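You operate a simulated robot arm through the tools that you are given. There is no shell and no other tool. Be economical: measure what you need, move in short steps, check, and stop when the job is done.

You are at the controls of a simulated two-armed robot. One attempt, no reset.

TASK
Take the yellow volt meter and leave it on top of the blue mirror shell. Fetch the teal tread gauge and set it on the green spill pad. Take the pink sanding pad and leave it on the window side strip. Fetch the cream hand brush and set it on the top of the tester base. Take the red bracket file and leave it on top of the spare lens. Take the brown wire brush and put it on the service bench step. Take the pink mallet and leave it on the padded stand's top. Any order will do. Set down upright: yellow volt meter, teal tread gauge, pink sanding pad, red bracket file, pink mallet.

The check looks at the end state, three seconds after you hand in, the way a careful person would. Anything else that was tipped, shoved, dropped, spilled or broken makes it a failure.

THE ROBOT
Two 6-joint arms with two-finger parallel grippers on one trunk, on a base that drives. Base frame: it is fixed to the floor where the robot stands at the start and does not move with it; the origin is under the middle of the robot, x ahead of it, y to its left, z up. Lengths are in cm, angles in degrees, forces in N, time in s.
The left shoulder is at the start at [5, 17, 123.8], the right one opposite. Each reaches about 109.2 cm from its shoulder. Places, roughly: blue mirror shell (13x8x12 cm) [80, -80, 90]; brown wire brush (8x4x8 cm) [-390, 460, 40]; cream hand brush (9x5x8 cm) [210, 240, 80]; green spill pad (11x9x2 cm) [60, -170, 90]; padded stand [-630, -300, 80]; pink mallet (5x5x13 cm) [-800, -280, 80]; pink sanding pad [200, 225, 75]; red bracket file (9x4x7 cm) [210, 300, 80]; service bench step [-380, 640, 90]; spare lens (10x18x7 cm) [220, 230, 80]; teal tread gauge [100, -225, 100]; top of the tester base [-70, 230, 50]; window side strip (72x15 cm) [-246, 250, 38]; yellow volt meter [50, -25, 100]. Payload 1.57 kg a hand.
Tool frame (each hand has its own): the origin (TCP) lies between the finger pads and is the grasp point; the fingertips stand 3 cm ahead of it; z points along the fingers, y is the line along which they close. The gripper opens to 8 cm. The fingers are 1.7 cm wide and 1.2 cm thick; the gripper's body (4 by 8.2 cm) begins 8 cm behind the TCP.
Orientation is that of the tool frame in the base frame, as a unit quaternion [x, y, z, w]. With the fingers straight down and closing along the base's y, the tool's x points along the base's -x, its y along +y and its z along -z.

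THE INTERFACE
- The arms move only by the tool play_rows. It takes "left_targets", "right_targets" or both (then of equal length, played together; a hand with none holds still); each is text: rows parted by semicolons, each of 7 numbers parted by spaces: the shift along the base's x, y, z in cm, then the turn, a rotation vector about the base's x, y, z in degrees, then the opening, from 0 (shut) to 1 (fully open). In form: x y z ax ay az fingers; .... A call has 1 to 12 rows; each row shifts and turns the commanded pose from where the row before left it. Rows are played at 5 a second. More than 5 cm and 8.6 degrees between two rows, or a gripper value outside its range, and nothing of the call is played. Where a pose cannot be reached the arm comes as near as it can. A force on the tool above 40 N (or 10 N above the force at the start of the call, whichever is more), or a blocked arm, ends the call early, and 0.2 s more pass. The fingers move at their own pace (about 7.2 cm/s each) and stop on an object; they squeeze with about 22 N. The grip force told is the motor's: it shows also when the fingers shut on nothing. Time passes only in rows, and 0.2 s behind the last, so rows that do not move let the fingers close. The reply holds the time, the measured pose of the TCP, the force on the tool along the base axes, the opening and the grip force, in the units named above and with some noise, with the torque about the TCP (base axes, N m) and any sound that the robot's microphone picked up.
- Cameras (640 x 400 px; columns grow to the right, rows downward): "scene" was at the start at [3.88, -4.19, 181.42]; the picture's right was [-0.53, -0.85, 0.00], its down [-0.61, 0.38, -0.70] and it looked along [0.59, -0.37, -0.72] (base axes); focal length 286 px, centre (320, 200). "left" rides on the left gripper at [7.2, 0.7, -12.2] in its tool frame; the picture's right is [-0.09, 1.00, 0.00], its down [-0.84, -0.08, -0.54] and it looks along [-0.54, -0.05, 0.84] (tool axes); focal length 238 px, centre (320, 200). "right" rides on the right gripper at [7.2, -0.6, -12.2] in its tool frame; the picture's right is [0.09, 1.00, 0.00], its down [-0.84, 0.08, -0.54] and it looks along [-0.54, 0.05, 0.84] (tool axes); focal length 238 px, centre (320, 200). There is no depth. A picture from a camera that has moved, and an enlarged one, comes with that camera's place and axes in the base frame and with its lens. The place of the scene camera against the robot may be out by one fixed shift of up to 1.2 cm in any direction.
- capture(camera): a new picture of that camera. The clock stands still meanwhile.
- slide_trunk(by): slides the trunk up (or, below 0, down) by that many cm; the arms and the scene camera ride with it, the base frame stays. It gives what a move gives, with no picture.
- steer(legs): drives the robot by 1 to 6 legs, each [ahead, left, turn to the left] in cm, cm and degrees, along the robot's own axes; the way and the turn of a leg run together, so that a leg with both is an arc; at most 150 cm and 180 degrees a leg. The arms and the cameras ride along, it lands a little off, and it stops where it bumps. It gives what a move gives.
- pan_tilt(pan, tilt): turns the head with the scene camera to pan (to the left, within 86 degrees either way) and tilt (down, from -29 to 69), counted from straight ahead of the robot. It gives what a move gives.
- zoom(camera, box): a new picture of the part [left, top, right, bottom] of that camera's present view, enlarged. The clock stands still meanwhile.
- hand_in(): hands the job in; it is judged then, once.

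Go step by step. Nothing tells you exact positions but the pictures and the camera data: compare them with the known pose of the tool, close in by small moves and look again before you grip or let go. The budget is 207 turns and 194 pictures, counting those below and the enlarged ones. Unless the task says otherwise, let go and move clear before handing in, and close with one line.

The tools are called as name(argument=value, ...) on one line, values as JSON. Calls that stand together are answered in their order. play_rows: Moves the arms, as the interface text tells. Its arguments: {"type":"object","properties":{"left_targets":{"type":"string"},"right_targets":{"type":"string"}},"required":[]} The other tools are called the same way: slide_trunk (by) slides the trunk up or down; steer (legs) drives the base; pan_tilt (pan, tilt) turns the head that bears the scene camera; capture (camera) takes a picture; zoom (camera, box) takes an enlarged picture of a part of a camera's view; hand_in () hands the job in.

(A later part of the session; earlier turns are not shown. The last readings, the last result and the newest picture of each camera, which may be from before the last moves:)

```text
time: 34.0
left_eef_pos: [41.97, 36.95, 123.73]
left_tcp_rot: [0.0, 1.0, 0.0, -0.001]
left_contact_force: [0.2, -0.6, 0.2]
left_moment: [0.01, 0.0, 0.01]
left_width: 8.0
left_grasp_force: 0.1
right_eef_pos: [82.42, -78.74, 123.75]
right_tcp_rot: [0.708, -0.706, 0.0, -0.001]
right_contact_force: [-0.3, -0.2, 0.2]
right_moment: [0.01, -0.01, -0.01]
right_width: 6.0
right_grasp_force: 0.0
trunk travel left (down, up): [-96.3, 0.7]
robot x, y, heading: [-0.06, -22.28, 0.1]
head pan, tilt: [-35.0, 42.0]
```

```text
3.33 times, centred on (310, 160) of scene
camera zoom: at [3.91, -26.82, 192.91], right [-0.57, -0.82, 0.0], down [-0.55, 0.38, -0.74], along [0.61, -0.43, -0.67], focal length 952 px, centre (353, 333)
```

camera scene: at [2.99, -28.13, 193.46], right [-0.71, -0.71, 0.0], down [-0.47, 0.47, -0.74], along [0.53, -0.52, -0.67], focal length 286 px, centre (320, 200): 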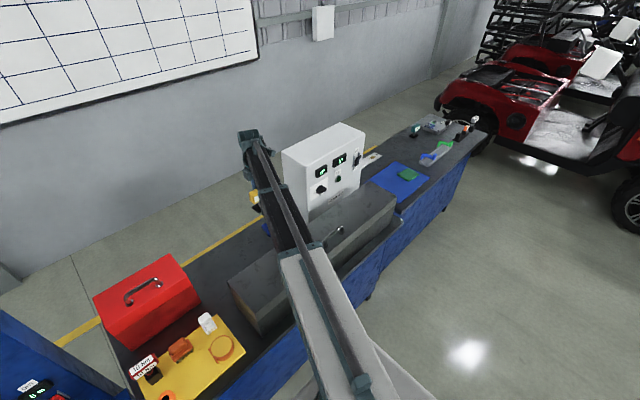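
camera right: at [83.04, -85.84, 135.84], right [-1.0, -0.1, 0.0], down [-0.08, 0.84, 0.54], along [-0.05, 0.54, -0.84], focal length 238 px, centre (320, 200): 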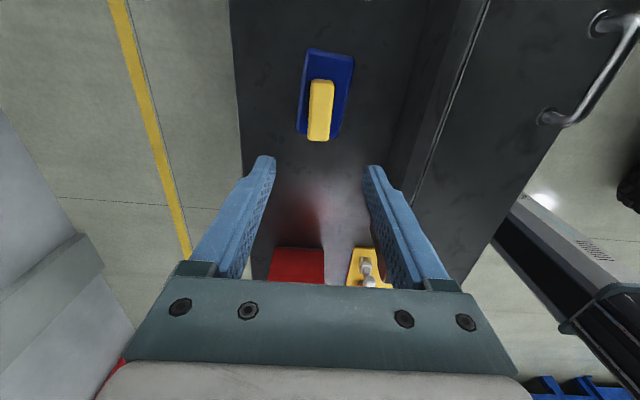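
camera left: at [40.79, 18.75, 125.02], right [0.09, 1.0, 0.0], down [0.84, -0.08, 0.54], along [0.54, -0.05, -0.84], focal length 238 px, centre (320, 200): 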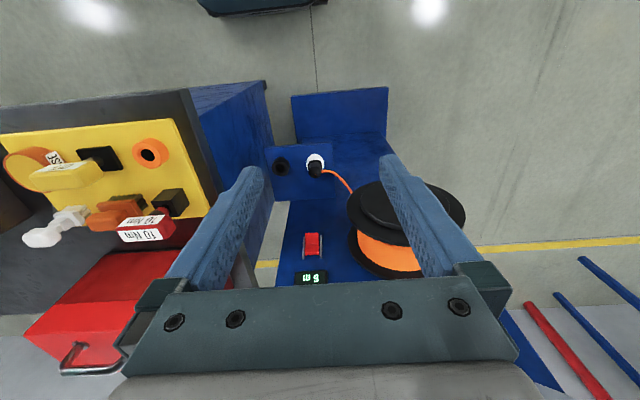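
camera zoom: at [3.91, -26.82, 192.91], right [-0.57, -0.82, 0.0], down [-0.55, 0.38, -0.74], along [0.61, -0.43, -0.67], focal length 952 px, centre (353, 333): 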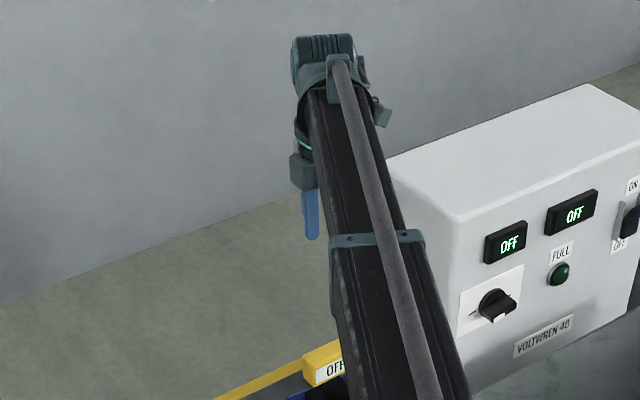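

Meter rests upright on the shell. Next is the teal gauge (about [92,-220]); I retract the right hand and drive along the bench.

play_rows(right_targets="-4.9 0.5 0 0 0 0 0.8;-4.9 0.5 0 0 0 0 0.8;-4.9 0.5 0 0 0 0 0.8;-4.9 0.5 0 0 0 0 1;-4.9 0.5 0 0 0 0 1;-4.9 0.5 0 0 0 0 1;-4.9 0.5 0 0 0 0 1;-4.9 0.5 0 0 0 0 1;-4.9 0.5 0 0 0 0 1")

steer(legs=[[0, -150, 0], [0, -25, 0]])

pan_tilt(pan=-15, tilt=48)

capture(camera="scene")

```text
time: 36.0
left_eef_pos: [41.79, 37.02, 123.79]
left_tcp_rot: [0.0, 1.0, 0.0, 0.0]
left_contact_force: [-0.4, 0.5, -0.3]
left_moment: [-0.01, 0.0, 0.0]
left_width: 7.98
left_grasp_force: 0.0
right_eef_pos: [38.25, -74.23, 123.81]
right_tcp_rot: [0.708, -0.706, 0.0, -0.001]
right_contact_force: [-0.4, -0.8, 0.7]
right_moment: [0.03, 0.03, 0.03]
right_width: 7.97
right_grasp_force: 0.1
trunk travel left (down, up): [-96.3, 0.7]
robot x, y, heading: [0.07, -22.27, 0.0]
head pan, tilt: [-35.0, 42.0]
```

```text
time: 44.9
left_eef_pos: [42.52, -137.81, 123.72]
left_tcp_rot: [-0.003, 1.0, 0.001, 0.0]
left_contact_force: [0.0, 0.2, 0.2]
left_moment: [0.04, 0.01, 0.02]
left_width: 8.0
left_grasp_force: 0.0
right_eef_pos: [39.86, -249.34, 123.76]
right_tcp_rot: [0.711, -0.703, -0.001, -0.001]
right_contact_force: [-1.1, 0.2, 0.3]
right_moment: [0.05, 0.04, 0.02]
right_width: 7.99
right_grasp_force: 0.0
trunk travel left (down, up): [-96.3, 0.7]
robot x, y, heading: [1.28, -197.03, 0.4]
head pan, tilt: [-35.0, 42.0]
```

```text
time: 45.7
left_eef_pos: [42.45, -137.7, 123.75]
left_tcp_rot: [-0.003, 1.0, 0.0, 0.0]
left_contact_force: [-0.2, 0.2, -0.2]
left_moment: [-0.01, -0.02, -0.01]
left_width: 7.98
left_grasp_force: 0.0
right_eef_pos: [39.76, -249.21, 123.74]
right_tcp_rot: [0.711, -0.703, 0.0, 0.0]
right_contact_force: [0.9, -0.2, 0.0]
right_moment: [0.0, -0.04, 0.0]
right_width: 8.01
right_grasp_force: 0.0
trunk travel left (down, up): [-96.3, 0.7]
robot x, y, heading: [1.27, -197.65, 0.8]
head pan, tilt: [-15.0, 48.0]
```

```text
162 pictures are left
camera scene: at [5.68, -199.11, 192.07], right [-0.25, -0.97, 0.0], down [-0.72, 0.19, -0.67], along [0.65, -0.17, -0.74], focal length 286 px, centre (320, 200)
```

scene: 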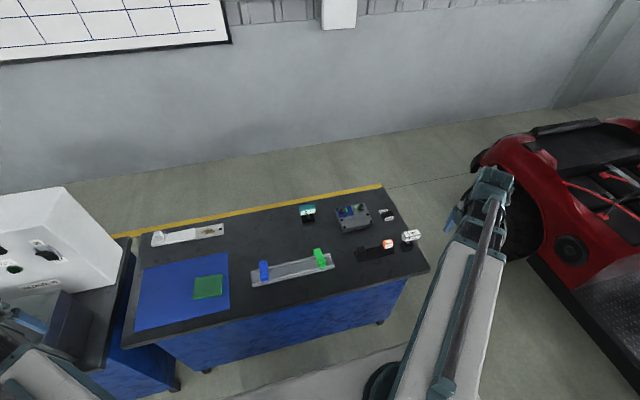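

zoom(camera="scene", box=[260, 180, 440, 300])

zoom(camera="scene", box=[120, 200, 300, 320])

```text
3.33 times, centred on (350, 240) of scene
camera zoom: at [5.68, -199.11, 192.07], right [-0.25, -0.97, 0.0], down [-0.72, 0.19, -0.67], along [0.65, -0.17, -0.74], focal length 952 px, centre (220, 67)
```

zoom: 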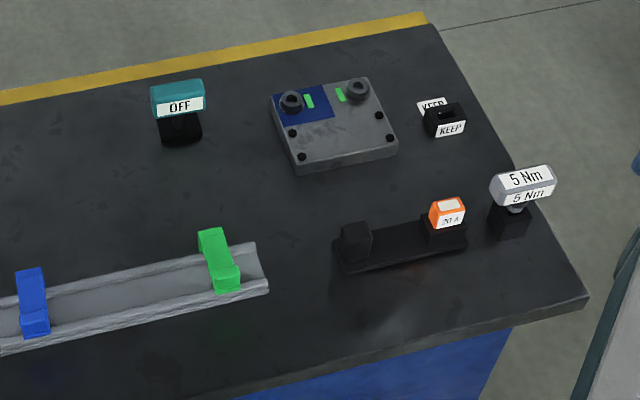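

```text
3.33 times, centred on (210, 260) of scene
camera zoom: at [5.68, -199.11, 192.07], right [-0.25, -0.97, 0.0], down [-0.72, 0.19, -0.67], along [0.65, -0.17, -0.74], focal length 952 px, centre (687, 0)
```

zoom: 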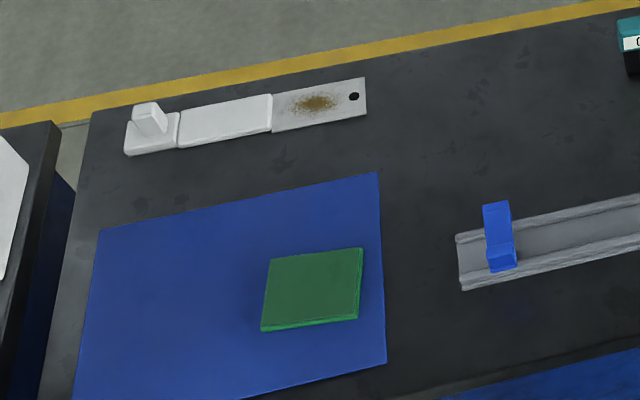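

Gauge is at about [90,-215], head near z 91; green pad about [65.3,-169]. I inch the base forward and bring the right hand over the gauge.

steer(legs=[[5, 0, 0]])

play_rows(right_targets="3.6 2.8 0 0 0 0 1;3.6 2.8 0 0 0 0 1;3.6 2.8 0 0 0 0 1;3.6 2.8 0 0 0 0 1;3.6 2.8 0 0 0 0 1;3.6 2.8 0 0 0 0 1;3.6 2.8 0 0 0 0 1;3.6 2.8 0 0 0 0 1;3.6 2.8 0 0 0 0 1;3.6 2.8 0 0 0 0 1;3.6 2.8 0 0 0 0 1;3.6 2.8 0 0 0 0 1")

capture(camera="right")

```text
time: 46.6
left_eef_pos: [47.74, -137.64, 123.66]
left_tcp_rot: [-0.003, 1.0, 0.001, -0.001]
left_contact_force: [0.7, -0.3, -0.5]
left_moment: [0.01, 0.07, 0.02]
left_width: 8.0
left_grasp_force: 0.1
right_eef_pos: [44.99, -249.18, 123.72]
right_tcp_rot: [0.711, -0.704, 0.0, 0.001]
right_contact_force: [0.4, 1.4, -0.7]
right_moment: [0.01, 0.01, 0.0]
right_width: 8.01
right_grasp_force: 0.0
trunk travel left (down, up): [-96.3, 0.7]
robot x, y, heading: [6.31, -197.01, 0.4]
head pan, tilt: [-15.0, 48.0]
```

```text
time: 49.2
left_eef_pos: [47.65, -137.56, 123.63]
left_tcp_rot: [-0.004, 1.0, 0.0, 0.0]
left_contact_force: [-0.3, 0.1, 0.4]
left_moment: [-0.03, 0.02, 0.0]
left_width: 7.98
left_grasp_force: 0.0
right_eef_pos: [88.16, -215.63, 123.61]
right_tcp_rot: [0.711, -0.703, 0.0, 0.0]
right_contact_force: [0.4, 0.1, -0.1]
right_moment: [-0.02, 0.0, 0.0]
right_width: 8.0
right_grasp_force: 0.0
trunk travel left (down, up): [-96.3, 0.7]
robot x, y, heading: [6.3, -197.21, 0.5]
head pan, tilt: [-15.0, 48.0]
```

```text
159 pictures are left
camera right: at [88.88, -222.59, 135.81], right [-0.99, -0.1, 0.0], down [-0.09, 0.84, 0.54], along [-0.06, 0.54, -0.84], focal length 238 px, centre (320, 200)
```

right: 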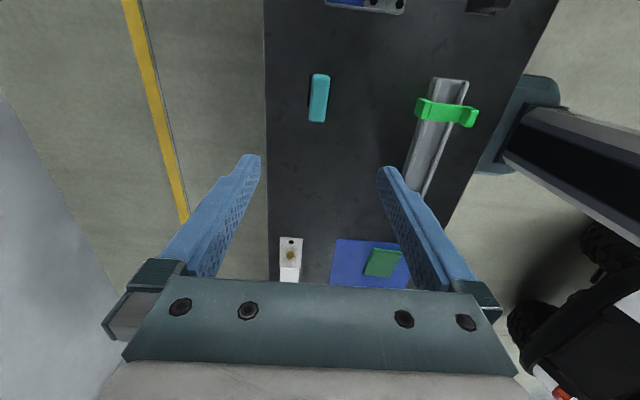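

Hand is right over the gauge. I pull the left hand back off the bench before lowering.

play_rows(left_targets="-3.1 3 0 0 0 0 1;-3.1 3 0 0 0 0 1;-3.1 3 0 0 0 0 1;-3.1 3 0 0 0 0 1;-3.1 3 0 0 0 0 1;-3.1 3 0 0 0 0 1;-3.1 3 0 0 0 0 1;-3.1 3 0 0 0 0 1;-3.1 3 0 0 0 0 1", right_targets="0 0 0 0 0 0 0.85;0 0 0 0 0 0 0.85;0 0 0 0 0 0 0.85;0 0 0 0 0 0 0.85;0 0 0 0 0 0 0.85;0 0 0 0 0 0 0.85;0 0 0 0 0 0 0.85;0 0 0 0 0 0 0.85;0 0.4 0 0 0 0 0.85")

slide_trunk(by=-24)

capture(camera="right")

```text
time: 51.2
left_eef_pos: [19.57, -110.61, 123.59]
left_tcp_rot: [-0.004, 1.0, 0.0, -0.001]
left_contact_force: [-0.8, -0.2, -0.4]
left_moment: [-0.02, -0.01, 0.01]
left_width: 8.0
left_grasp_force: 0.1
right_eef_pos: [88.08, -215.13, 123.77]
right_tcp_rot: [0.711, -0.704, 0.001, -0.001]
right_contact_force: [-0.7, 0.0, 0.1]
right_moment: [0.03, -0.01, 0.0]
right_width: 6.8
right_grasp_force: 0.1
trunk travel left (down, up): [-96.3, 0.7]
robot x, y, heading: [6.19, -196.83, 0.4]
head pan, tilt: [-15.0, 48.0]
```

```text
time: 53.7
left_eef_pos: [19.54, -110.71, 99.68]
left_tcp_rot: [-0.003, 1.0, -0.001, 0.0]
left_contact_force: [-0.2, 0.4, 0.1]
left_moment: [-0.01, 0.02, 0.01]
left_width: 8.0
left_grasp_force: 0.1
right_eef_pos: [87.99, -215.15, 99.79]
right_tcp_rot: [0.711, -0.703, 0.0, 0.0]
right_contact_force: [-0.9, 0.7, -1.3]
right_moment: [0.01, -0.01, -0.02]
right_width: 6.81
right_grasp_force: 0.1
trunk travel left (down, up): [-72.3, 24.7]
robot x, y, heading: [5.77, -196.86, 0.4]
head pan, tilt: [-15.0, 48.0]
```

```text
158 pictures are left
camera right: at [88.74, -222.24, 111.86], right [-0.99, -0.1, 0.0], down [-0.09, 0.84, 0.54], along [-0.06, 0.54, -0.84], focal length 238 px, centre (320, 200)
```

right: 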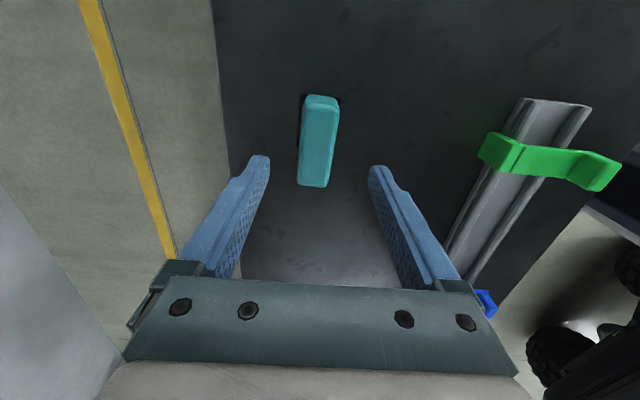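

slide_trunk(by=-8.6)

capture(camera="right")

zoom(camera="scene", box=[240, 160, 420, 280])

```text
time: 54.9
left_eef_pos: [19.53, -110.62, 91.13]
left_tcp_rot: [-0.004, 1.0, 0.0, 0.0]
left_contact_force: [-0.5, 0.8, -0.2]
left_moment: [-0.02, 0.02, 0.01]
left_width: 8.01
left_grasp_force: 0.1
right_eef_pos: [88.06, -215.11, 91.05]
right_tcp_rot: [0.71, -0.704, -0.001, 0.0]
right_contact_force: [-0.1, 0.6, 0.2]
right_moment: [-0.02, 0.02, 0.01]
right_width: 6.8
right_grasp_force: 0.1
trunk travel left (down, up): [-63.7, 33.3]
robot x, y, heading: [6.19, -197.09, 0.6]
head pan, tilt: [-15.0, 48.0]
```

```text
157 pictures are left
camera right: at [88.73, -222.24, 103.26], right [-0.99, -0.1, 0.0], down [-0.09, 0.84, 0.54], along [-0.06, 0.54, -0.84], focal length 238 px, centre (320, 200)
```

right: 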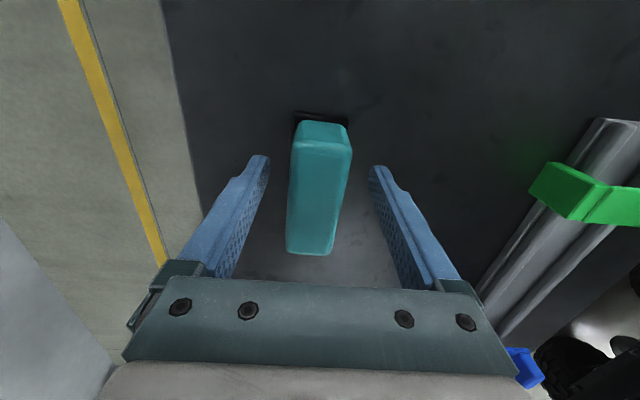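

```text
3.33 times, centred on (330, 220) of scene
camera zoom: at [10.69, -199.06, 159.47], right [-0.25, -0.97, 0.0], down [-0.72, 0.19, -0.67], along [0.65, -0.17, -0.74], focal length 952 px, centre (287, 133)
```

zoom: 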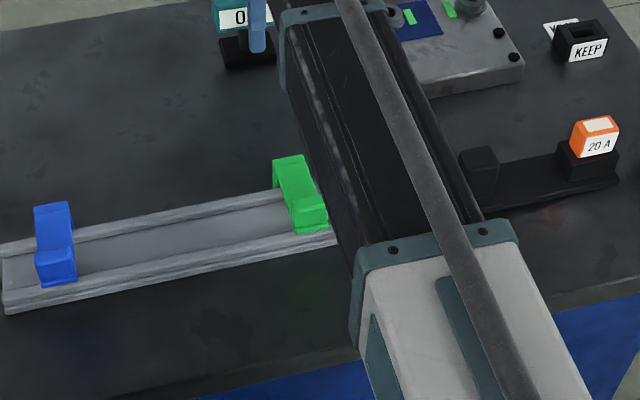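

Good alignment except a few degrees of yaw; I turn −4° and close.

play_rows(right_targets="0 0 0 0 0 -4 0.85;0 0 0 0 0 0 0.5;0 0 0 0 0 0 0;0 0 0 0 0 0 0;0 0 0 0 0 0 0;0 0 0 0 0 0 0")

slide_trunk(by=22)

capture(camera="right")

```text
time: 56.3
left_eef_pos: [19.51, -110.55, 91.19]
left_tcp_rot: [-0.002, 1.0, 0.001, -0.001]
left_contact_force: [0.3, -0.3, -0.2]
left_moment: [-0.05, -0.04, 0.01]
left_width: 8.01
left_grasp_force: 0.1
right_eef_pos: [88.11, -215.28, 91.04]
right_tcp_rot: [-0.686, 0.728, 0.0, 0.0]
right_contact_force: [-0.3, -0.6, 0.1]
right_moment: [-0.02, 0.02, -0.01]
right_width: 2.97
right_grasp_force: 21.9
trunk travel left (down, up): [-63.7, 33.3]
robot x, y, heading: [6.1, -197.42, 0.6]
head pan, tilt: [-15.0, 48.0]
```

```text
time: 58.7
left_eef_pos: [19.63, -110.66, 113.29]
left_tcp_rot: [-0.003, 1.0, 0.0, 0.0]
left_contact_force: [-0.2, 0.6, -0.5]
left_moment: [-0.01, 0.0, -0.03]
left_width: 8.01
left_grasp_force: 0.0
right_eef_pos: [88.15, -215.03, 113.15]
right_tcp_rot: [-0.686, 0.728, -0.001, -0.001]
right_contact_force: [-0.2, 0.4, -2.6]
right_moment: [0.0, -0.01, 0.01]
right_width: 2.97
right_grasp_force: 22.1
trunk travel left (down, up): [-85.7, 11.3]
robot x, y, heading: [5.81, -197.03, 0.4]
head pan, tilt: [-15.0, 48.0]
```

```text
155 pictures are left
camera right: at [88.25, -222.29, 125.22], right [-1.0, -0.03, 0.0], down [-0.03, 0.84, 0.54], along [-0.02, 0.54, -0.84], focal length 238 px, centre (320, 200)
```

right: 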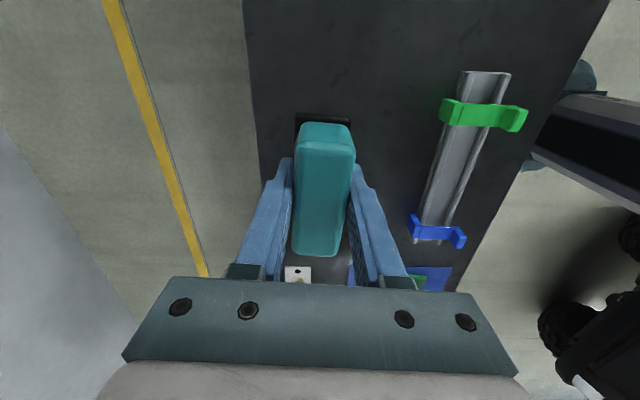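

Gripped and lifted. Now over to the green pad.

play_rows(right_targets="-2.07 4.19 0 0 0 0 0;-2.07 4.19 0 0 0 0 0;-2.07 4.19 0 0 0 0 0;-2.07 4.19 0 0 0 0 0;-2.07 4.19 0 0 0 0 0;-2.07 4.19 0 0 0 0 0;-2.07 4.19 0 0 0 0 0;-2.07 4.19 0 0 0 0 0;-2.07 4.19 0 0 0 0 0;-2.07 4.19 0 0 0 0 0;-2.07 4.19 0 0 0 0 0")

pan_tilt(pan=15, tilt=50)

capture(camera="right")

zoom(camera="scene", box=[200, 100, 440, 260])

```text
time: 61.1
left_eef_pos: [19.52, -110.59, 113.07]
left_tcp_rot: [-0.004, 1.0, 0.001, 0.0]
left_contact_force: [0.1, 0.4, 0.3]
left_moment: [-0.01, -0.02, 0.02]
left_width: 8.02
left_grasp_force: 0.0
right_eef_pos: [65.19, -169.05, 113.15]
right_tcp_rot: [-0.686, 0.728, 0.001, 0.0]
right_contact_force: [-0.5, 0.4, -2.7]
right_moment: [-0.02, 0.01, -0.02]
right_width: 2.99
right_grasp_force: 21.8
right hand out of reach, approached as far as the arm can: row 8
trunk travel left (down, up): [-85.7, 11.3]
robot x, y, heading: [5.91, -196.59, 0.4]
head pan, tilt: [-15.0, 48.0]
```

```text
time: 62.0
left_eef_pos: [19.66, -110.62, 113.19]
left_tcp_rot: [-0.003, 1.0, 0.0, 0.0]
left_contact_force: [1.1, 0.4, -0.4]
left_moment: [-0.01, -0.01, 0.03]
left_width: 8.02
left_grasp_force: 0.0
right_eef_pos: [65.35, -169.23, 113.2]
right_tcp_rot: [-0.686, 0.728, 0.0, 0.001]
right_contact_force: [-0.4, 0.1, -2.8]
right_moment: [0.04, 0.02, -0.02]
right_width: 2.96
right_grasp_force: 21.8
trunk travel left (down, up): [-85.7, 11.3]
robot x, y, heading: [6.39, -197.1, 0.6]
head pan, tilt: [15.0, 50.0]
```

```text
154 pictures are left
camera right: at [65.46, -176.27, 125.24], right [-1.0, -0.03, 0.0], down [-0.03, 0.84, 0.54], along [-0.02, 0.54, -0.84], focal length 238 px, centre (320, 200)
```

right: 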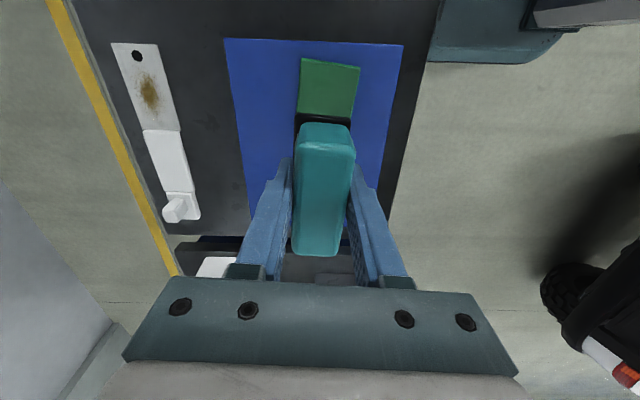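

```text
2.50 times, centred on (320, 180) of scene
camera zoom: at [10.53, -195.01, 181.19], right [0.27, -0.96, 0.0], down [-0.74, -0.2, -0.64], along [0.62, 0.17, -0.77], focal length 714 px, centre (320, 250)
```

zoom: 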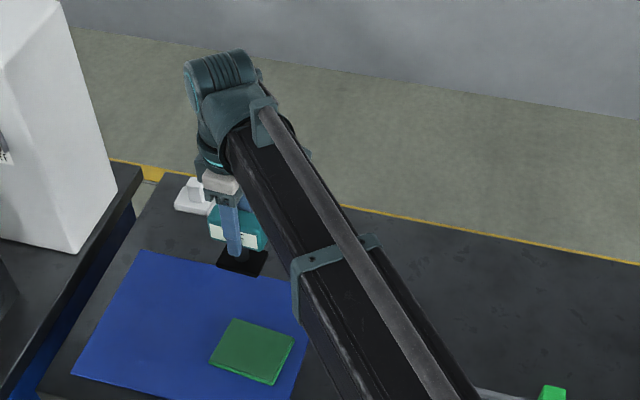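

Pad centre comes out at about [64.3,-169.2]; shift 1 cm and lower.

play_rows(right_targets="-1 0 0 0 0 0 0;0 0 0 0 0 0 0")

slide_trunk(by=-18)

capture(camera="right")

zoom(camera="scene", box=[200, 100, 380, 220])

```text
time: 62.6
left_eef_pos: [19.42, -110.59, 113.06]
left_tcp_rot: [-0.003, 1.0, 0.001, 0.001]
left_contact_force: [-0.5, -0.3, -0.1]
left_moment: [-0.02, -0.01, -0.01]
left_width: 8.0
left_grasp_force: 0.1
right_eef_pos: [64.32, -169.32, 113.21]
right_tcp_rot: [-0.686, 0.728, 0.0, 0.0]
right_contact_force: [-0.4, -0.9, -3.1]
right_moment: [-0.02, 0.01, 0.0]
right_width: 2.98
right_grasp_force: 21.9
trunk travel left (down, up): [-85.7, 11.3]
robot x, y, heading: [6.69, -197.26, 0.3]
head pan, tilt: [15.0, 50.0]
```

```text
time: 64.6
left_eef_pos: [19.52, -110.55, 95.18]
left_tcp_rot: [-0.003, 1.0, 0.001, 0.0]
left_contact_force: [-0.8, -0.3, -0.3]
left_moment: [0.0, -0.02, 0.02]
left_width: 7.99
left_grasp_force: 0.0
right_eef_pos: [64.31, -169.11, 95.21]
right_tcp_rot: [-0.686, 0.727, 0.0, 0.0]
right_contact_force: [0.1, -0.1, -3.7]
right_moment: [-0.02, 0.0, -0.01]
right_width: 2.98
right_grasp_force: 22.0
trunk travel left (down, up): [-67.7, 29.3]
robot x, y, heading: [6.19, -197.11, 0.5]
head pan, tilt: [15.0, 50.0]
```

```text
152 pictures are left
camera right: at [64.42, -176.28, 107.25], right [-1.0, -0.03, 0.0], down [-0.03, 0.84, 0.54], along [-0.02, 0.54, -0.84], focal length 238 px, centre (320, 200)
```

right: 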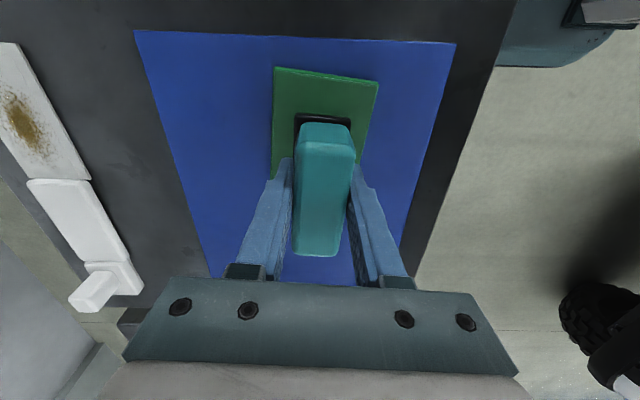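

```text
3.33 times, centred on (290, 160) of scene
camera zoom: at [10.51, -195.01, 163.2], right [0.27, -0.96, 0.0], down [-0.74, -0.2, -0.64], along [0.62, 0.17, -0.77], focal length 952 px, centre (420, 333)
```

zoom: 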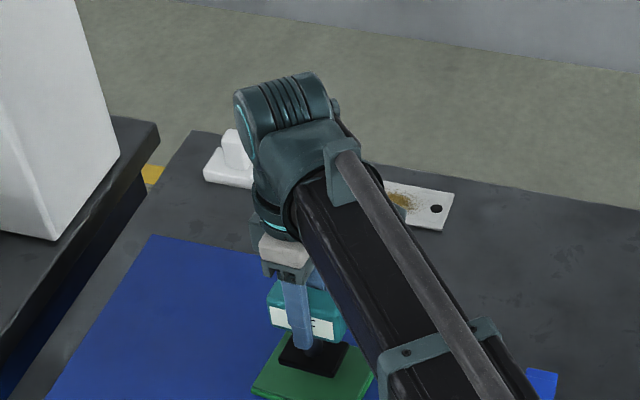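

Nicely centred. Now small downward steps to contact.

slide_trunk(by=-1)

slide_trunk(by=-0.4)

slide_trunk(by=-0.3)

slide_trunk(by=-0.3)

zoom(camera="scene", box=[255, 175, 315, 215])

```text
time: 65.2
left_eef_pos: [19.59, -110.66, 94.13]
left_tcp_rot: [-0.003, 1.0, 0.0, 0.0]
left_contact_force: [-0.4, 0.4, 0.8]
left_moment: [-0.04, 0.0, 0.01]
left_width: 7.98
left_grasp_force: 0.1
right_eef_pos: [64.25, -169.14, 94.1]
right_tcp_rot: [-0.686, 0.727, 0.0, 0.0]
right_contact_force: [-0.8, -0.5, -3.0]
right_moment: [0.0, 0.01, 0.03]
right_width: 2.95
right_grasp_force: 22.1
trunk travel left (down, up): [-66.7, 30.3]
robot x, y, heading: [6.07, -196.81, 0.5]
head pan, tilt: [15.0, 50.0]
```

```text
time: 65.7
left_eef_pos: [19.53, -110.76, 93.86]
left_tcp_rot: [-0.005, 1.0, 0.0, 0.0]
left_contact_force: [-0.2, -0.2, -0.2]
left_moment: [0.01, 0.02, 0.03]
left_width: 8.01
left_grasp_force: 0.2
right_eef_pos: [64.23, -169.11, 93.66]
right_tcp_rot: [-0.686, 0.728, -0.001, 0.001]
right_contact_force: [-0.1, -0.4, -1.7]
right_moment: [0.0, 0.02, 0.02]
right_width: 2.98
right_grasp_force: 21.8
trunk travel left (down, up): [-66.3, 30.7]
robot x, y, heading: [6.03, -197.14, 0.5]
head pan, tilt: [15.0, 50.0]
```

```text
time: 66.2
left_eef_pos: [19.61, -110.67, 93.42]
left_tcp_rot: [-0.004, 1.0, 0.0, 0.001]
left_contact_force: [0.7, 0.2, -0.5]
left_moment: [-0.03, -0.01, 0.02]
left_width: 8.02
left_grasp_force: 0.0
right_eef_pos: [64.13, -169.15, 93.45]
right_tcp_rot: [-0.686, 0.727, 0.0, -0.001]
right_contact_force: [0.5, -0.1, -2.5]
right_moment: [-0.01, 0.0, -0.01]
right_width: 2.99
right_grasp_force: 22.3
trunk travel left (down, up): [-66.0, 31.0]
robot x, y, heading: [6.13, -197.4, 0.6]
head pan, tilt: [15.0, 50.0]
```

```text
time: 66.8
left_eef_pos: [19.56, -110.67, 93.19]
left_tcp_rot: [-0.004, 1.0, 0.0, 0.0]
left_contact_force: [0.2, 0.0, 0.8]
left_moment: [0.0, 0.01, -0.01]
left_width: 8.0
left_grasp_force: 0.1
right_eef_pos: [64.37, -169.13, 93.06]
right_tcp_rot: [-0.686, 0.728, 0.0, 0.001]
right_contact_force: [-0.3, -0.2, -2.2]
right_moment: [-0.02, 0.01, 0.01]
right_width: 2.98
right_grasp_force: 21.4
trunk travel left (down, up): [-65.7, 31.3]
robot x, y, heading: [5.7, -197.29, 0.4]
head pan, tilt: [15.0, 50.0]
```

```text
10.00 times, centred on (285, 195) of scene
camera zoom: at [10.51, -195.01, 161.19], right [0.27, -0.96, 0.0], down [-0.74, -0.2, -0.64], along [0.62, 0.17, -0.77], focal length 2856 px, centre (670, 250)
```

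zoom: 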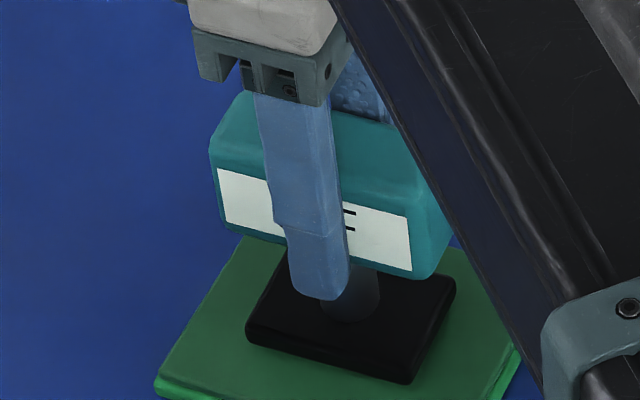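

slide_trunk(by=-0.25)

slide_trunk(by=-0.25)

zoom(camera="scene", box=[255, 175, 315, 215])

```text
time: 67.3
left_eef_pos: [19.43, -110.51, 92.83]
left_tcp_rot: [-0.003, 1.0, 0.0, 0.0]
left_contact_force: [-0.2, -0.1, -1.0]
left_moment: [0.01, 0.0, -0.01]
left_width: 8.0
left_grasp_force: 0.0
right_eef_pos: [64.25, -169.08, 92.99]
right_tcp_rot: [-0.686, 0.728, -0.001, 0.001]
right_contact_force: [-0.4, 0.5, -2.9]
right_moment: [0.01, -0.01, -0.02]
right_width: 2.99
right_grasp_force: 21.9
trunk travel left (down, up): [-65.4, 31.6]
robot x, y, heading: [5.95, -197.08, 0.5]
head pan, tilt: [15.0, 50.0]
```

```text
time: 67.8
left_eef_pos: [19.53, -110.63, 92.73]
left_tcp_rot: [-0.004, 1.0, 0.0, -0.001]
left_contact_force: [-0.6, 0.9, 0.2]
left_moment: [-0.03, 0.01, -0.03]
left_width: 7.99
left_grasp_force: 0.0
right_eef_pos: [64.18, -169.22, 92.75]
right_tcp_rot: [-0.686, 0.727, 0.0, 0.002]
right_contact_force: [3.7, -0.1, 17.0]
right_moment: [0.04, -0.08, 0.01]
right_width: 2.97
right_grasp_force: 22.0
trunk travel left (down, up): [-65.2, 31.8]
robot x, y, heading: [5.91, -196.96, 0.6]
head pan, tilt: [15.0, 50.0]
```

```text
10.00 times, centred on (285, 195) of scene
camera zoom: at [10.39, -195.07, 160.72], right [0.27, -0.96, 0.0], down [-0.74, -0.2, -0.64], along [0.62, 0.17, -0.77], focal length 2856 px, centre (670, 250)
```

zoom: 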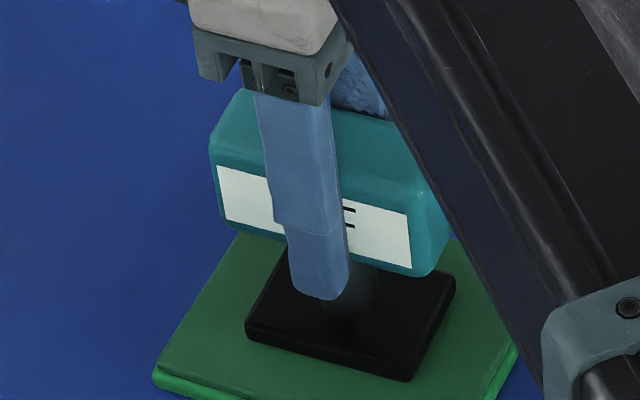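

Contact. Ease up, release and rise.

slide_trunk(by=0.2)

play_rows(right_targets="0 0 0 0 0 0 0.4;0 0 0 0 0 0 0.75;0 0 0 0 0 0 0.75;0 0 0 0 0 0 0.75")

slide_trunk(by=30)

capture(camera="right")

pan_tilt(pan=75, tilt=25)

capture(camera="scene")

```text
time: 68.3
left_eef_pos: [19.54, -110.68, 92.79]
left_tcp_rot: [-0.003, 1.0, -0.001, 0.0]
left_contact_force: [-0.3, -0.3, 0.0]
left_moment: [-0.03, 0.02, 0.01]
left_width: 7.99
left_grasp_force: 0.1
right_eef_pos: [64.26, -169.18, 92.83]
right_tcp_rot: [-0.686, 0.728, 0.0, 0.0]
right_contact_force: [-0.2, -0.7, -2.7]
right_moment: [0.0, 0.03, 0.03]
right_width: 2.96
right_grasp_force: 22.4
trunk travel left (down, up): [-65.4, 31.6]
robot x, y, heading: [6.03, -197.21, 0.6]
head pan, tilt: [15.0, 50.0]
```

```text
time: 69.3
left_eef_pos: [19.55, -110.56, 92.92]
left_tcp_rot: [-0.004, 1.0, 0.001, 0.0]
left_contact_force: [0.2, 0.3, 1.0]
left_moment: [0.01, -0.02, 0.02]
left_width: 7.99
left_grasp_force: 0.1
right_eef_pos: [64.27, -169.13, 92.79]
right_tcp_rot: [-0.686, 0.728, 0.0, 0.0]
right_contact_force: [0.0, 0.3, 1.4]
right_moment: [0.02, 0.0, -0.02]
right_width: 6.0
right_grasp_force: 0.1
trunk travel left (down, up): [-65.4, 31.6]
robot x, y, heading: [6.17, -196.95, 0.3]
head pan, tilt: [15.0, 50.0]
```

```text
time: 72.3
left_eef_pos: [19.6, -110.61, 122.78]
left_tcp_rot: [-0.003, 1.0, 0.0, -0.001]
left_contact_force: [-0.2, 0.3, 0.0]
left_moment: [0.0, 0.01, 0.02]
left_width: 7.99
left_grasp_force: 0.1
right_eef_pos: [64.12, -169.19, 122.94]
right_tcp_rot: [-0.686, 0.728, -0.001, 0.0]
right_contact_force: [-0.8, -0.2, -0.3]
right_moment: [-0.01, 0.02, -0.02]
right_width: 5.99
right_grasp_force: 0.0
trunk travel left (down, up): [-95.4, 1.6]
robot x, y, heading: [5.67, -196.92, 0.5]
head pan, tilt: [15.0, 50.0]
```

```text
148 pictures are left
camera right: at [64.42, -176.27, 134.94], right [-1.0, -0.03, 0.0], down [-0.03, 0.84, 0.54], along [-0.02, 0.54, -0.84], focal length 238 px, centre (320, 200)
```

right: 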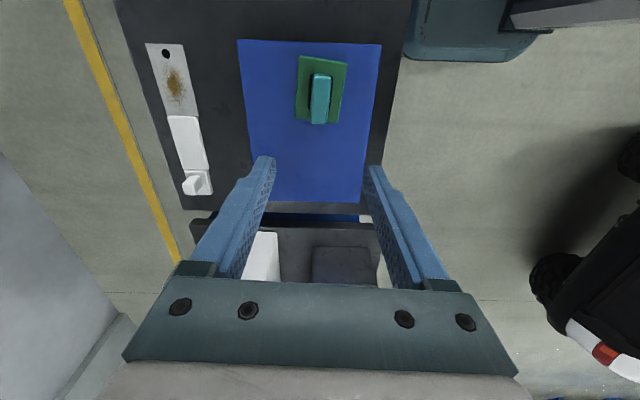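

```text
time: 73.6
left_eef_pos: [19.56, -110.61, 122.9]
left_tcp_rot: [-0.004, 1.0, 0.0, 0.0]
left_contact_force: [-0.2, 0.2, 0.7]
left_moment: [-0.01, -0.03, 0.01]
left_width: 8.02
left_grasp_force: 0.0
right_eef_pos: [64.37, -169.28, 122.9]
right_tcp_rot: [-0.686, 0.728, 0.0, 0.0]
right_contact_force: [0.1, 0.2, -0.4]
right_moment: [0.02, -0.02, -0.01]
right_width: 6.01
right_grasp_force: 0.1
trunk travel left (down, up): [-95.4, 1.6]
robot x, y, heading: [6.16, -196.94, 0.1]
head pan, tilt: [75.0, 25.0]
```

```text
147 pictures are left
camera scene: at [5.4, -188.14, 194.64], right [0.97, -0.25, 0.0], down [-0.11, -0.41, -0.91], along [0.23, 0.88, -0.42], focal length 286 px, centre (320, 200)
```

scene: 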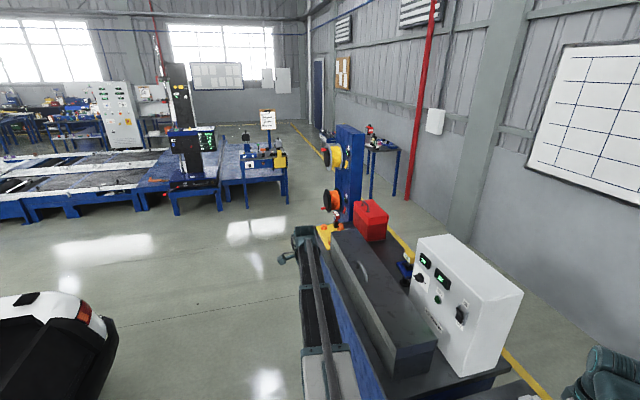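

Gauge is standing on the green pad. Now I study the route to the table near [210,250].

zoom(camera="scene", box=[130, 80, 430, 270])

zoom(camera="scene", box=[340, 110, 420, 210])

```text
2.11 times, centred on (280, 175) of scene
camera zoom: at [5.4, -188.14, 194.64], right [0.97, -0.25, 0.0], down [-0.11, -0.41, -0.91], along [0.23, 0.88, -0.42], focal length 601 px, centre (404, 253)
```

zoom: 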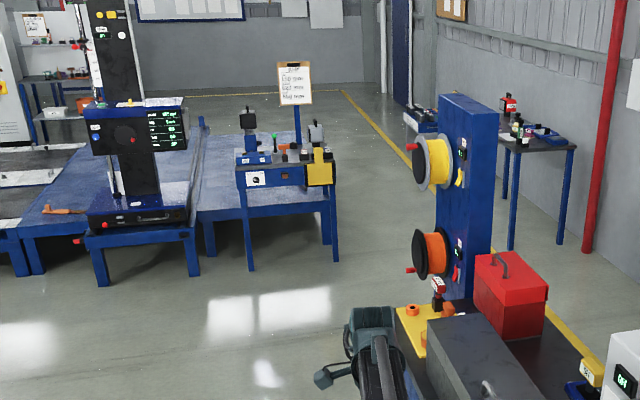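

```text
4.00 times, centred on (380, 160) of scene
camera zoom: at [5.4, -188.14, 194.64], right [0.97, -0.25, 0.0], down [-0.11, -0.41, -0.91], along [0.23, 0.88, -0.42], focal length 1142 px, centre (80, 360)
```

zoom: 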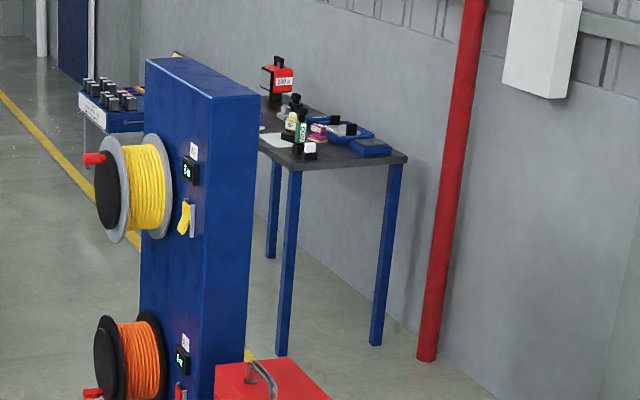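

I tuck both arms in front and drive: back, along the aisle left past the reel machine, then ahead between it and the small table.

play_rows(left_targets="2.4 -3.8 0 0 0 0 1;2.4 -3.8 0 0 0 0 1;2.4 -3.8 0 0 0 0 1;2.4 -3.8 0 0 0 0 1;2.4 -3.8 0 0 0 0 1;2.4 -3.8 0 0 0 0 1;2.4 -3.8 0 0 0 0 1;2.4 -3.8 0 0 0 0 1;2.4 -3.8 0 0 0 0 1;2.4 -3.8 0 0 0 0 1;2.4 -3.8 0 0 0 0 1;2.4 -3.8 0 0 0 0 1", right_targets="-1.5 -4.6 0 0 0 0 0.8;-1.5 -4.6 0 0 0 0 0.8;-1.5 -4.6 0 0 0 0 0.8;-1.5 -4.6 0 0 0 0 0.8;-1.5 -4.6 0 0 0 0 0.8;-1.5 -4.6 0 0 0 0 1;-1.5 -4.6 0 0 0 0 1;-1.5 -4.6 0 0 0 0 1;-1.5 -4.6 0 0 0 0 1;-1.5 -4.6 0 0 0 0 1;-1.5 -4.6 0 0 0 0 1;-1.5 -4.6 0 0 0 0 1")

steer(legs=[[-31, 0, 0], [0, 150, 0], [0, 150, 0], [0, 30, 0]])

pan_tilt(pan=25, tilt=30)

capture(camera="scene")

```text
time: 76.2
left_eef_pos: [48.24, -156.3, 122.94]
left_tcp_rot: [-0.005, 1.0, 0.0, 0.001]
left_contact_force: [-0.4, -0.1, 0.3]
left_moment: [0.02, 0.01, -0.02]
left_width: 8.0
left_grasp_force: 0.1
right_eef_pos: [50.47, -224.75, 122.86]
right_tcp_rot: [-0.686, 0.727, 0.002, 0.0]
right_contact_force: [0.4, -0.4, 0.0]
right_moment: [0.04, 0.0, 0.0]
right_width: 7.98
right_grasp_force: 0.0
right hand out of reach, approached as far as the arm can: row 9, 10, 11, 12
trunk travel left (down, up): [-95.4, 1.6]
robot x, y, heading: [5.89, -197.34, 0.5]
head pan, tilt: [75.0, 25.0]
```

```text
time: 94.2
left_eef_pos: [17.49, 176.57, 122.87]
left_tcp_rot: [0.01, 1.0, 0.0, 0.0]
left_contact_force: [-0.2, 0.2, -1.1]
left_moment: [-0.04, -0.01, -0.01]
left_width: 8.0
left_grasp_force: 0.0
right_eef_pos: [17.91, 107.77, 122.87]
right_tcp_rot: [-0.676, 0.737, 0.001, -0.001]
right_contact_force: [0.5, 1.0, 0.7]
right_moment: [-0.01, 0.0, 0.01]
right_width: 8.03
right_grasp_force: 0.1
trunk travel left (down, up): [-95.4, 1.6]
robot x, y, heading: [-25.79, 136.48, -1.1]
head pan, tilt: [75.0, 25.0]
```

```text
time: 95.4
left_eef_pos: [17.46, 176.35, 122.73]
left_tcp_rot: [0.01, 1.0, -0.001, 0.0]
left_contact_force: [1.0, 0.0, 0.4]
left_moment: [-0.02, 0.01, 0.0]
left_width: 8.02
left_grasp_force: 0.1
right_eef_pos: [17.95, 107.78, 122.92]
right_tcp_rot: [-0.676, 0.737, 0.002, 0.0]
right_contact_force: [0.5, -0.2, 0.2]
right_moment: [0.01, 0.03, 0.02]
right_width: 8.0
right_grasp_force: 0.2
trunk travel left (down, up): [-95.4, 1.6]
robot x, y, heading: [-25.85, 136.39, -1.1]
head pan, tilt: [25.0, 30.0]
```

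```text
144 pictures are left
camera scene: at [-20.47, 140.41, 193.85], right [0.41, -0.91, 0.0], down [-0.46, -0.2, -0.87], along [0.79, 0.35, -0.5], focal length 286 px, centre (320, 200)
```

scene: 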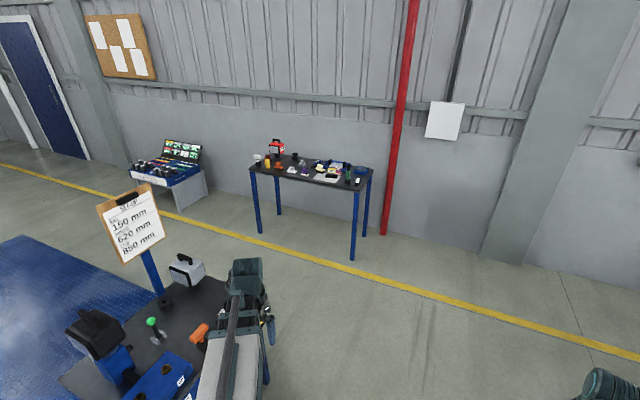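

steer(legs=[[130, 0, 1.1], [0, 112, 0]])

pan_tilt(pan=0, tilt=42)

capture(camera="scene")

```text
time: 107.3
left_eef_pos: [148.25, 287.71, 122.92]
left_tcp_rot: [0.0, 1.0, 0.0, 0.0]
left_contact_force: [0.3, 0.0, 0.1]
left_moment: [0.02, -0.03, -0.01]
left_width: 8.01
left_grasp_force: 0.1
right_eef_pos: [150.15, 219.18, 122.94]
right_tcp_rot: [-0.683, 0.73, 0.002, 0.0]
right_contact_force: [0.3, 0.3, 0.2]
right_moment: [-0.03, 0.01, 0.0]
right_width: 8.0
right_grasp_force: 0.1
trunk travel left (down, up): [-95.4, 1.6]
robot x, y, heading: [105.94, 246.62, 0.2]
head pan, tilt: [25.0, 30.0]
```

```text
time: 108.2
left_eef_pos: [148.26, 287.69, 122.87]
left_tcp_rot: [-0.001, 1.0, 0.0, 0.0]
left_contact_force: [0.2, -0.7, 0.5]
left_moment: [-0.02, 0.01, -0.03]
left_width: 8.0
left_grasp_force: 0.1
right_eef_pos: [150.1, 219.05, 122.84]
right_tcp_rot: [-0.684, 0.73, 0.002, -0.001]
right_contact_force: [1.0, 0.2, -0.4]
right_moment: [-0.01, -0.02, 0.01]
right_width: 7.99
right_grasp_force: 0.0
trunk travel left (down, up): [-95.4, 1.6]
robot x, y, heading: [105.82, 246.93, 0.4]
head pan, tilt: [0.0, 42.0]
```

```text
143 pictures are left
camera scene: at [111.25, 247.03, 192.02], right [0.0, -1.0, 0.0], down [-0.67, 0.0, -0.74], along [0.74, 0.0, -0.67], focal length 286 px, centre (320, 200)
```

scene: 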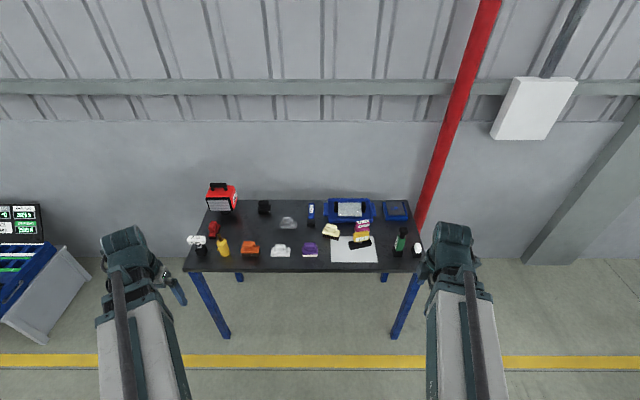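

zoom(camera="scene", box=[180, 170, 320, 280])

zoom(camera="scene", box=[290, 170, 430, 280])

```text
3.64 times, centred on (250, 225) of scene
camera zoom: at [111.25, 247.03, 192.02], right [0.0, -1.0, 0.0], down [-0.67, 0.0, -0.74], along [0.74, 0.0, -0.67], focal length 1038 px, centre (574, 109)
```

zoom: 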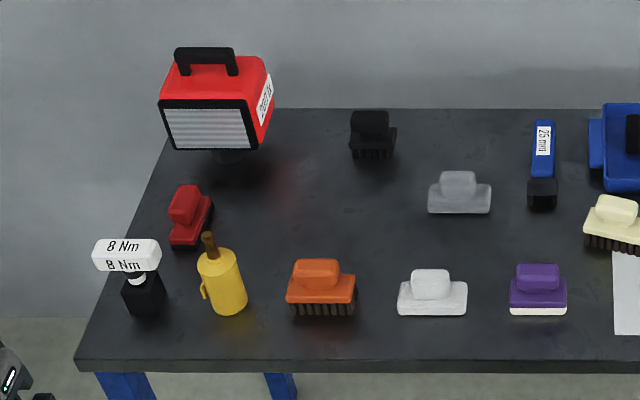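

```text
3.64 times, centred on (360, 225) of scene
camera zoom: at [111.25, 247.03, 192.02], right [0.0, -1.0, 0.0], down [-0.67, 0.0, -0.74], along [0.74, 0.0, -0.67], focal length 1038 px, centre (174, 109)
```

zoom: 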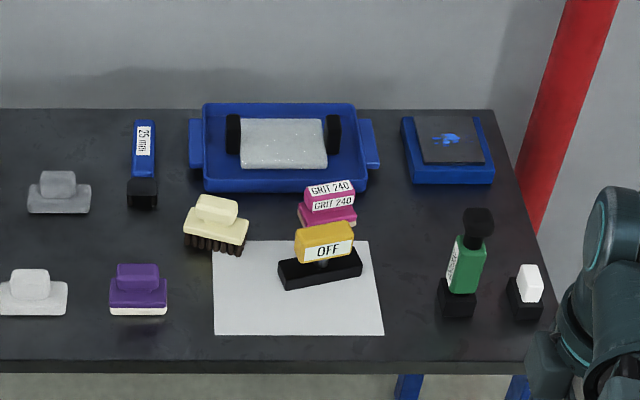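

I can identify everything: red file ≈[209,302] (boxed in by a bottle, torque tool and lamp), spare lens ≈[225,230] in the blue tray, cream brush ≈[210,241], pink pad ≈[215,224]. To avoid passing the low arm over the bottle I'll fetch the file from the table's left end.

steer(legs=[[0, 110, 0], [0, 0, -90]])

pan_tilt(pan=50, tilt=40)

capture(camera="scene")

```text
time: 117.7
left_eef_pos: [145.62, 313.31, 122.91]
left_tcp_rot: [0.713, 0.701, 0.0, 0.0]
left_contact_force: [0.0, 0.2, -0.3]
left_moment: [-0.03, -0.01, 0.0]
left_width: 8.0
left_grasp_force: 0.0
right_eef_pos: [76.79, 312.79, 122.86]
right_tcp_rot: [0.043, 0.999, 0.001, 0.0]
right_contact_force: [0.3, -0.1, 1.5]
right_moment: [0.01, -0.02, 0.04]
right_width: 8.01
right_grasp_force: 0.1
trunk travel left (down, up): [-95.4, 1.6]
robot x, y, heading: [106.04, 356.03, -91.0]
head pan, tilt: [0.0, 42.0]
```

```text
time: 118.9
left_eef_pos: [145.62, 313.29, 122.92]
left_tcp_rot: [0.713, 0.701, -0.001, 0.001]
left_contact_force: [-0.9, 0.1, -0.7]
left_moment: [0.01, 0.01, 0.01]
left_width: 8.02
left_grasp_force: 0.1
right_eef_pos: [76.87, 312.82, 122.79]
right_tcp_rot: [0.043, 0.999, 0.001, 0.002]
right_contact_force: [0.2, 0.3, 0.4]
right_moment: [0.01, -0.02, -0.02]
right_width: 8.0
right_grasp_force: 0.0
trunk travel left (down, up): [-95.4, 1.6]
robot x, y, heading: [105.54, 356.37, -91.0]
head pan, tilt: [50.0, 40.0]
```

```text
140 pictures are left
camera scene: at [113.25, 355.0, 192.31], right [-0.66, -0.75, 0.0], down [-0.48, 0.42, -0.77], along [0.58, -0.5, -0.64], focal length 286 px, centre (320, 200)
```

scene: 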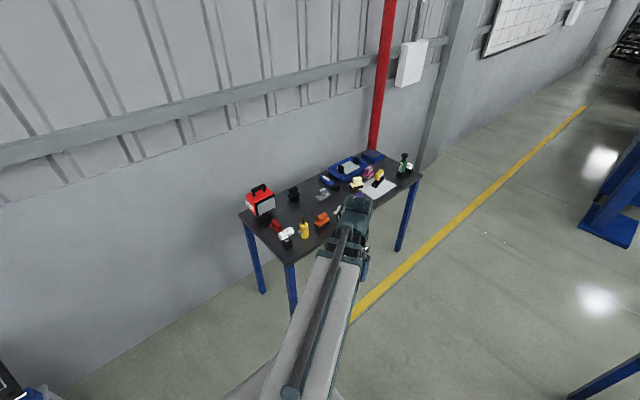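

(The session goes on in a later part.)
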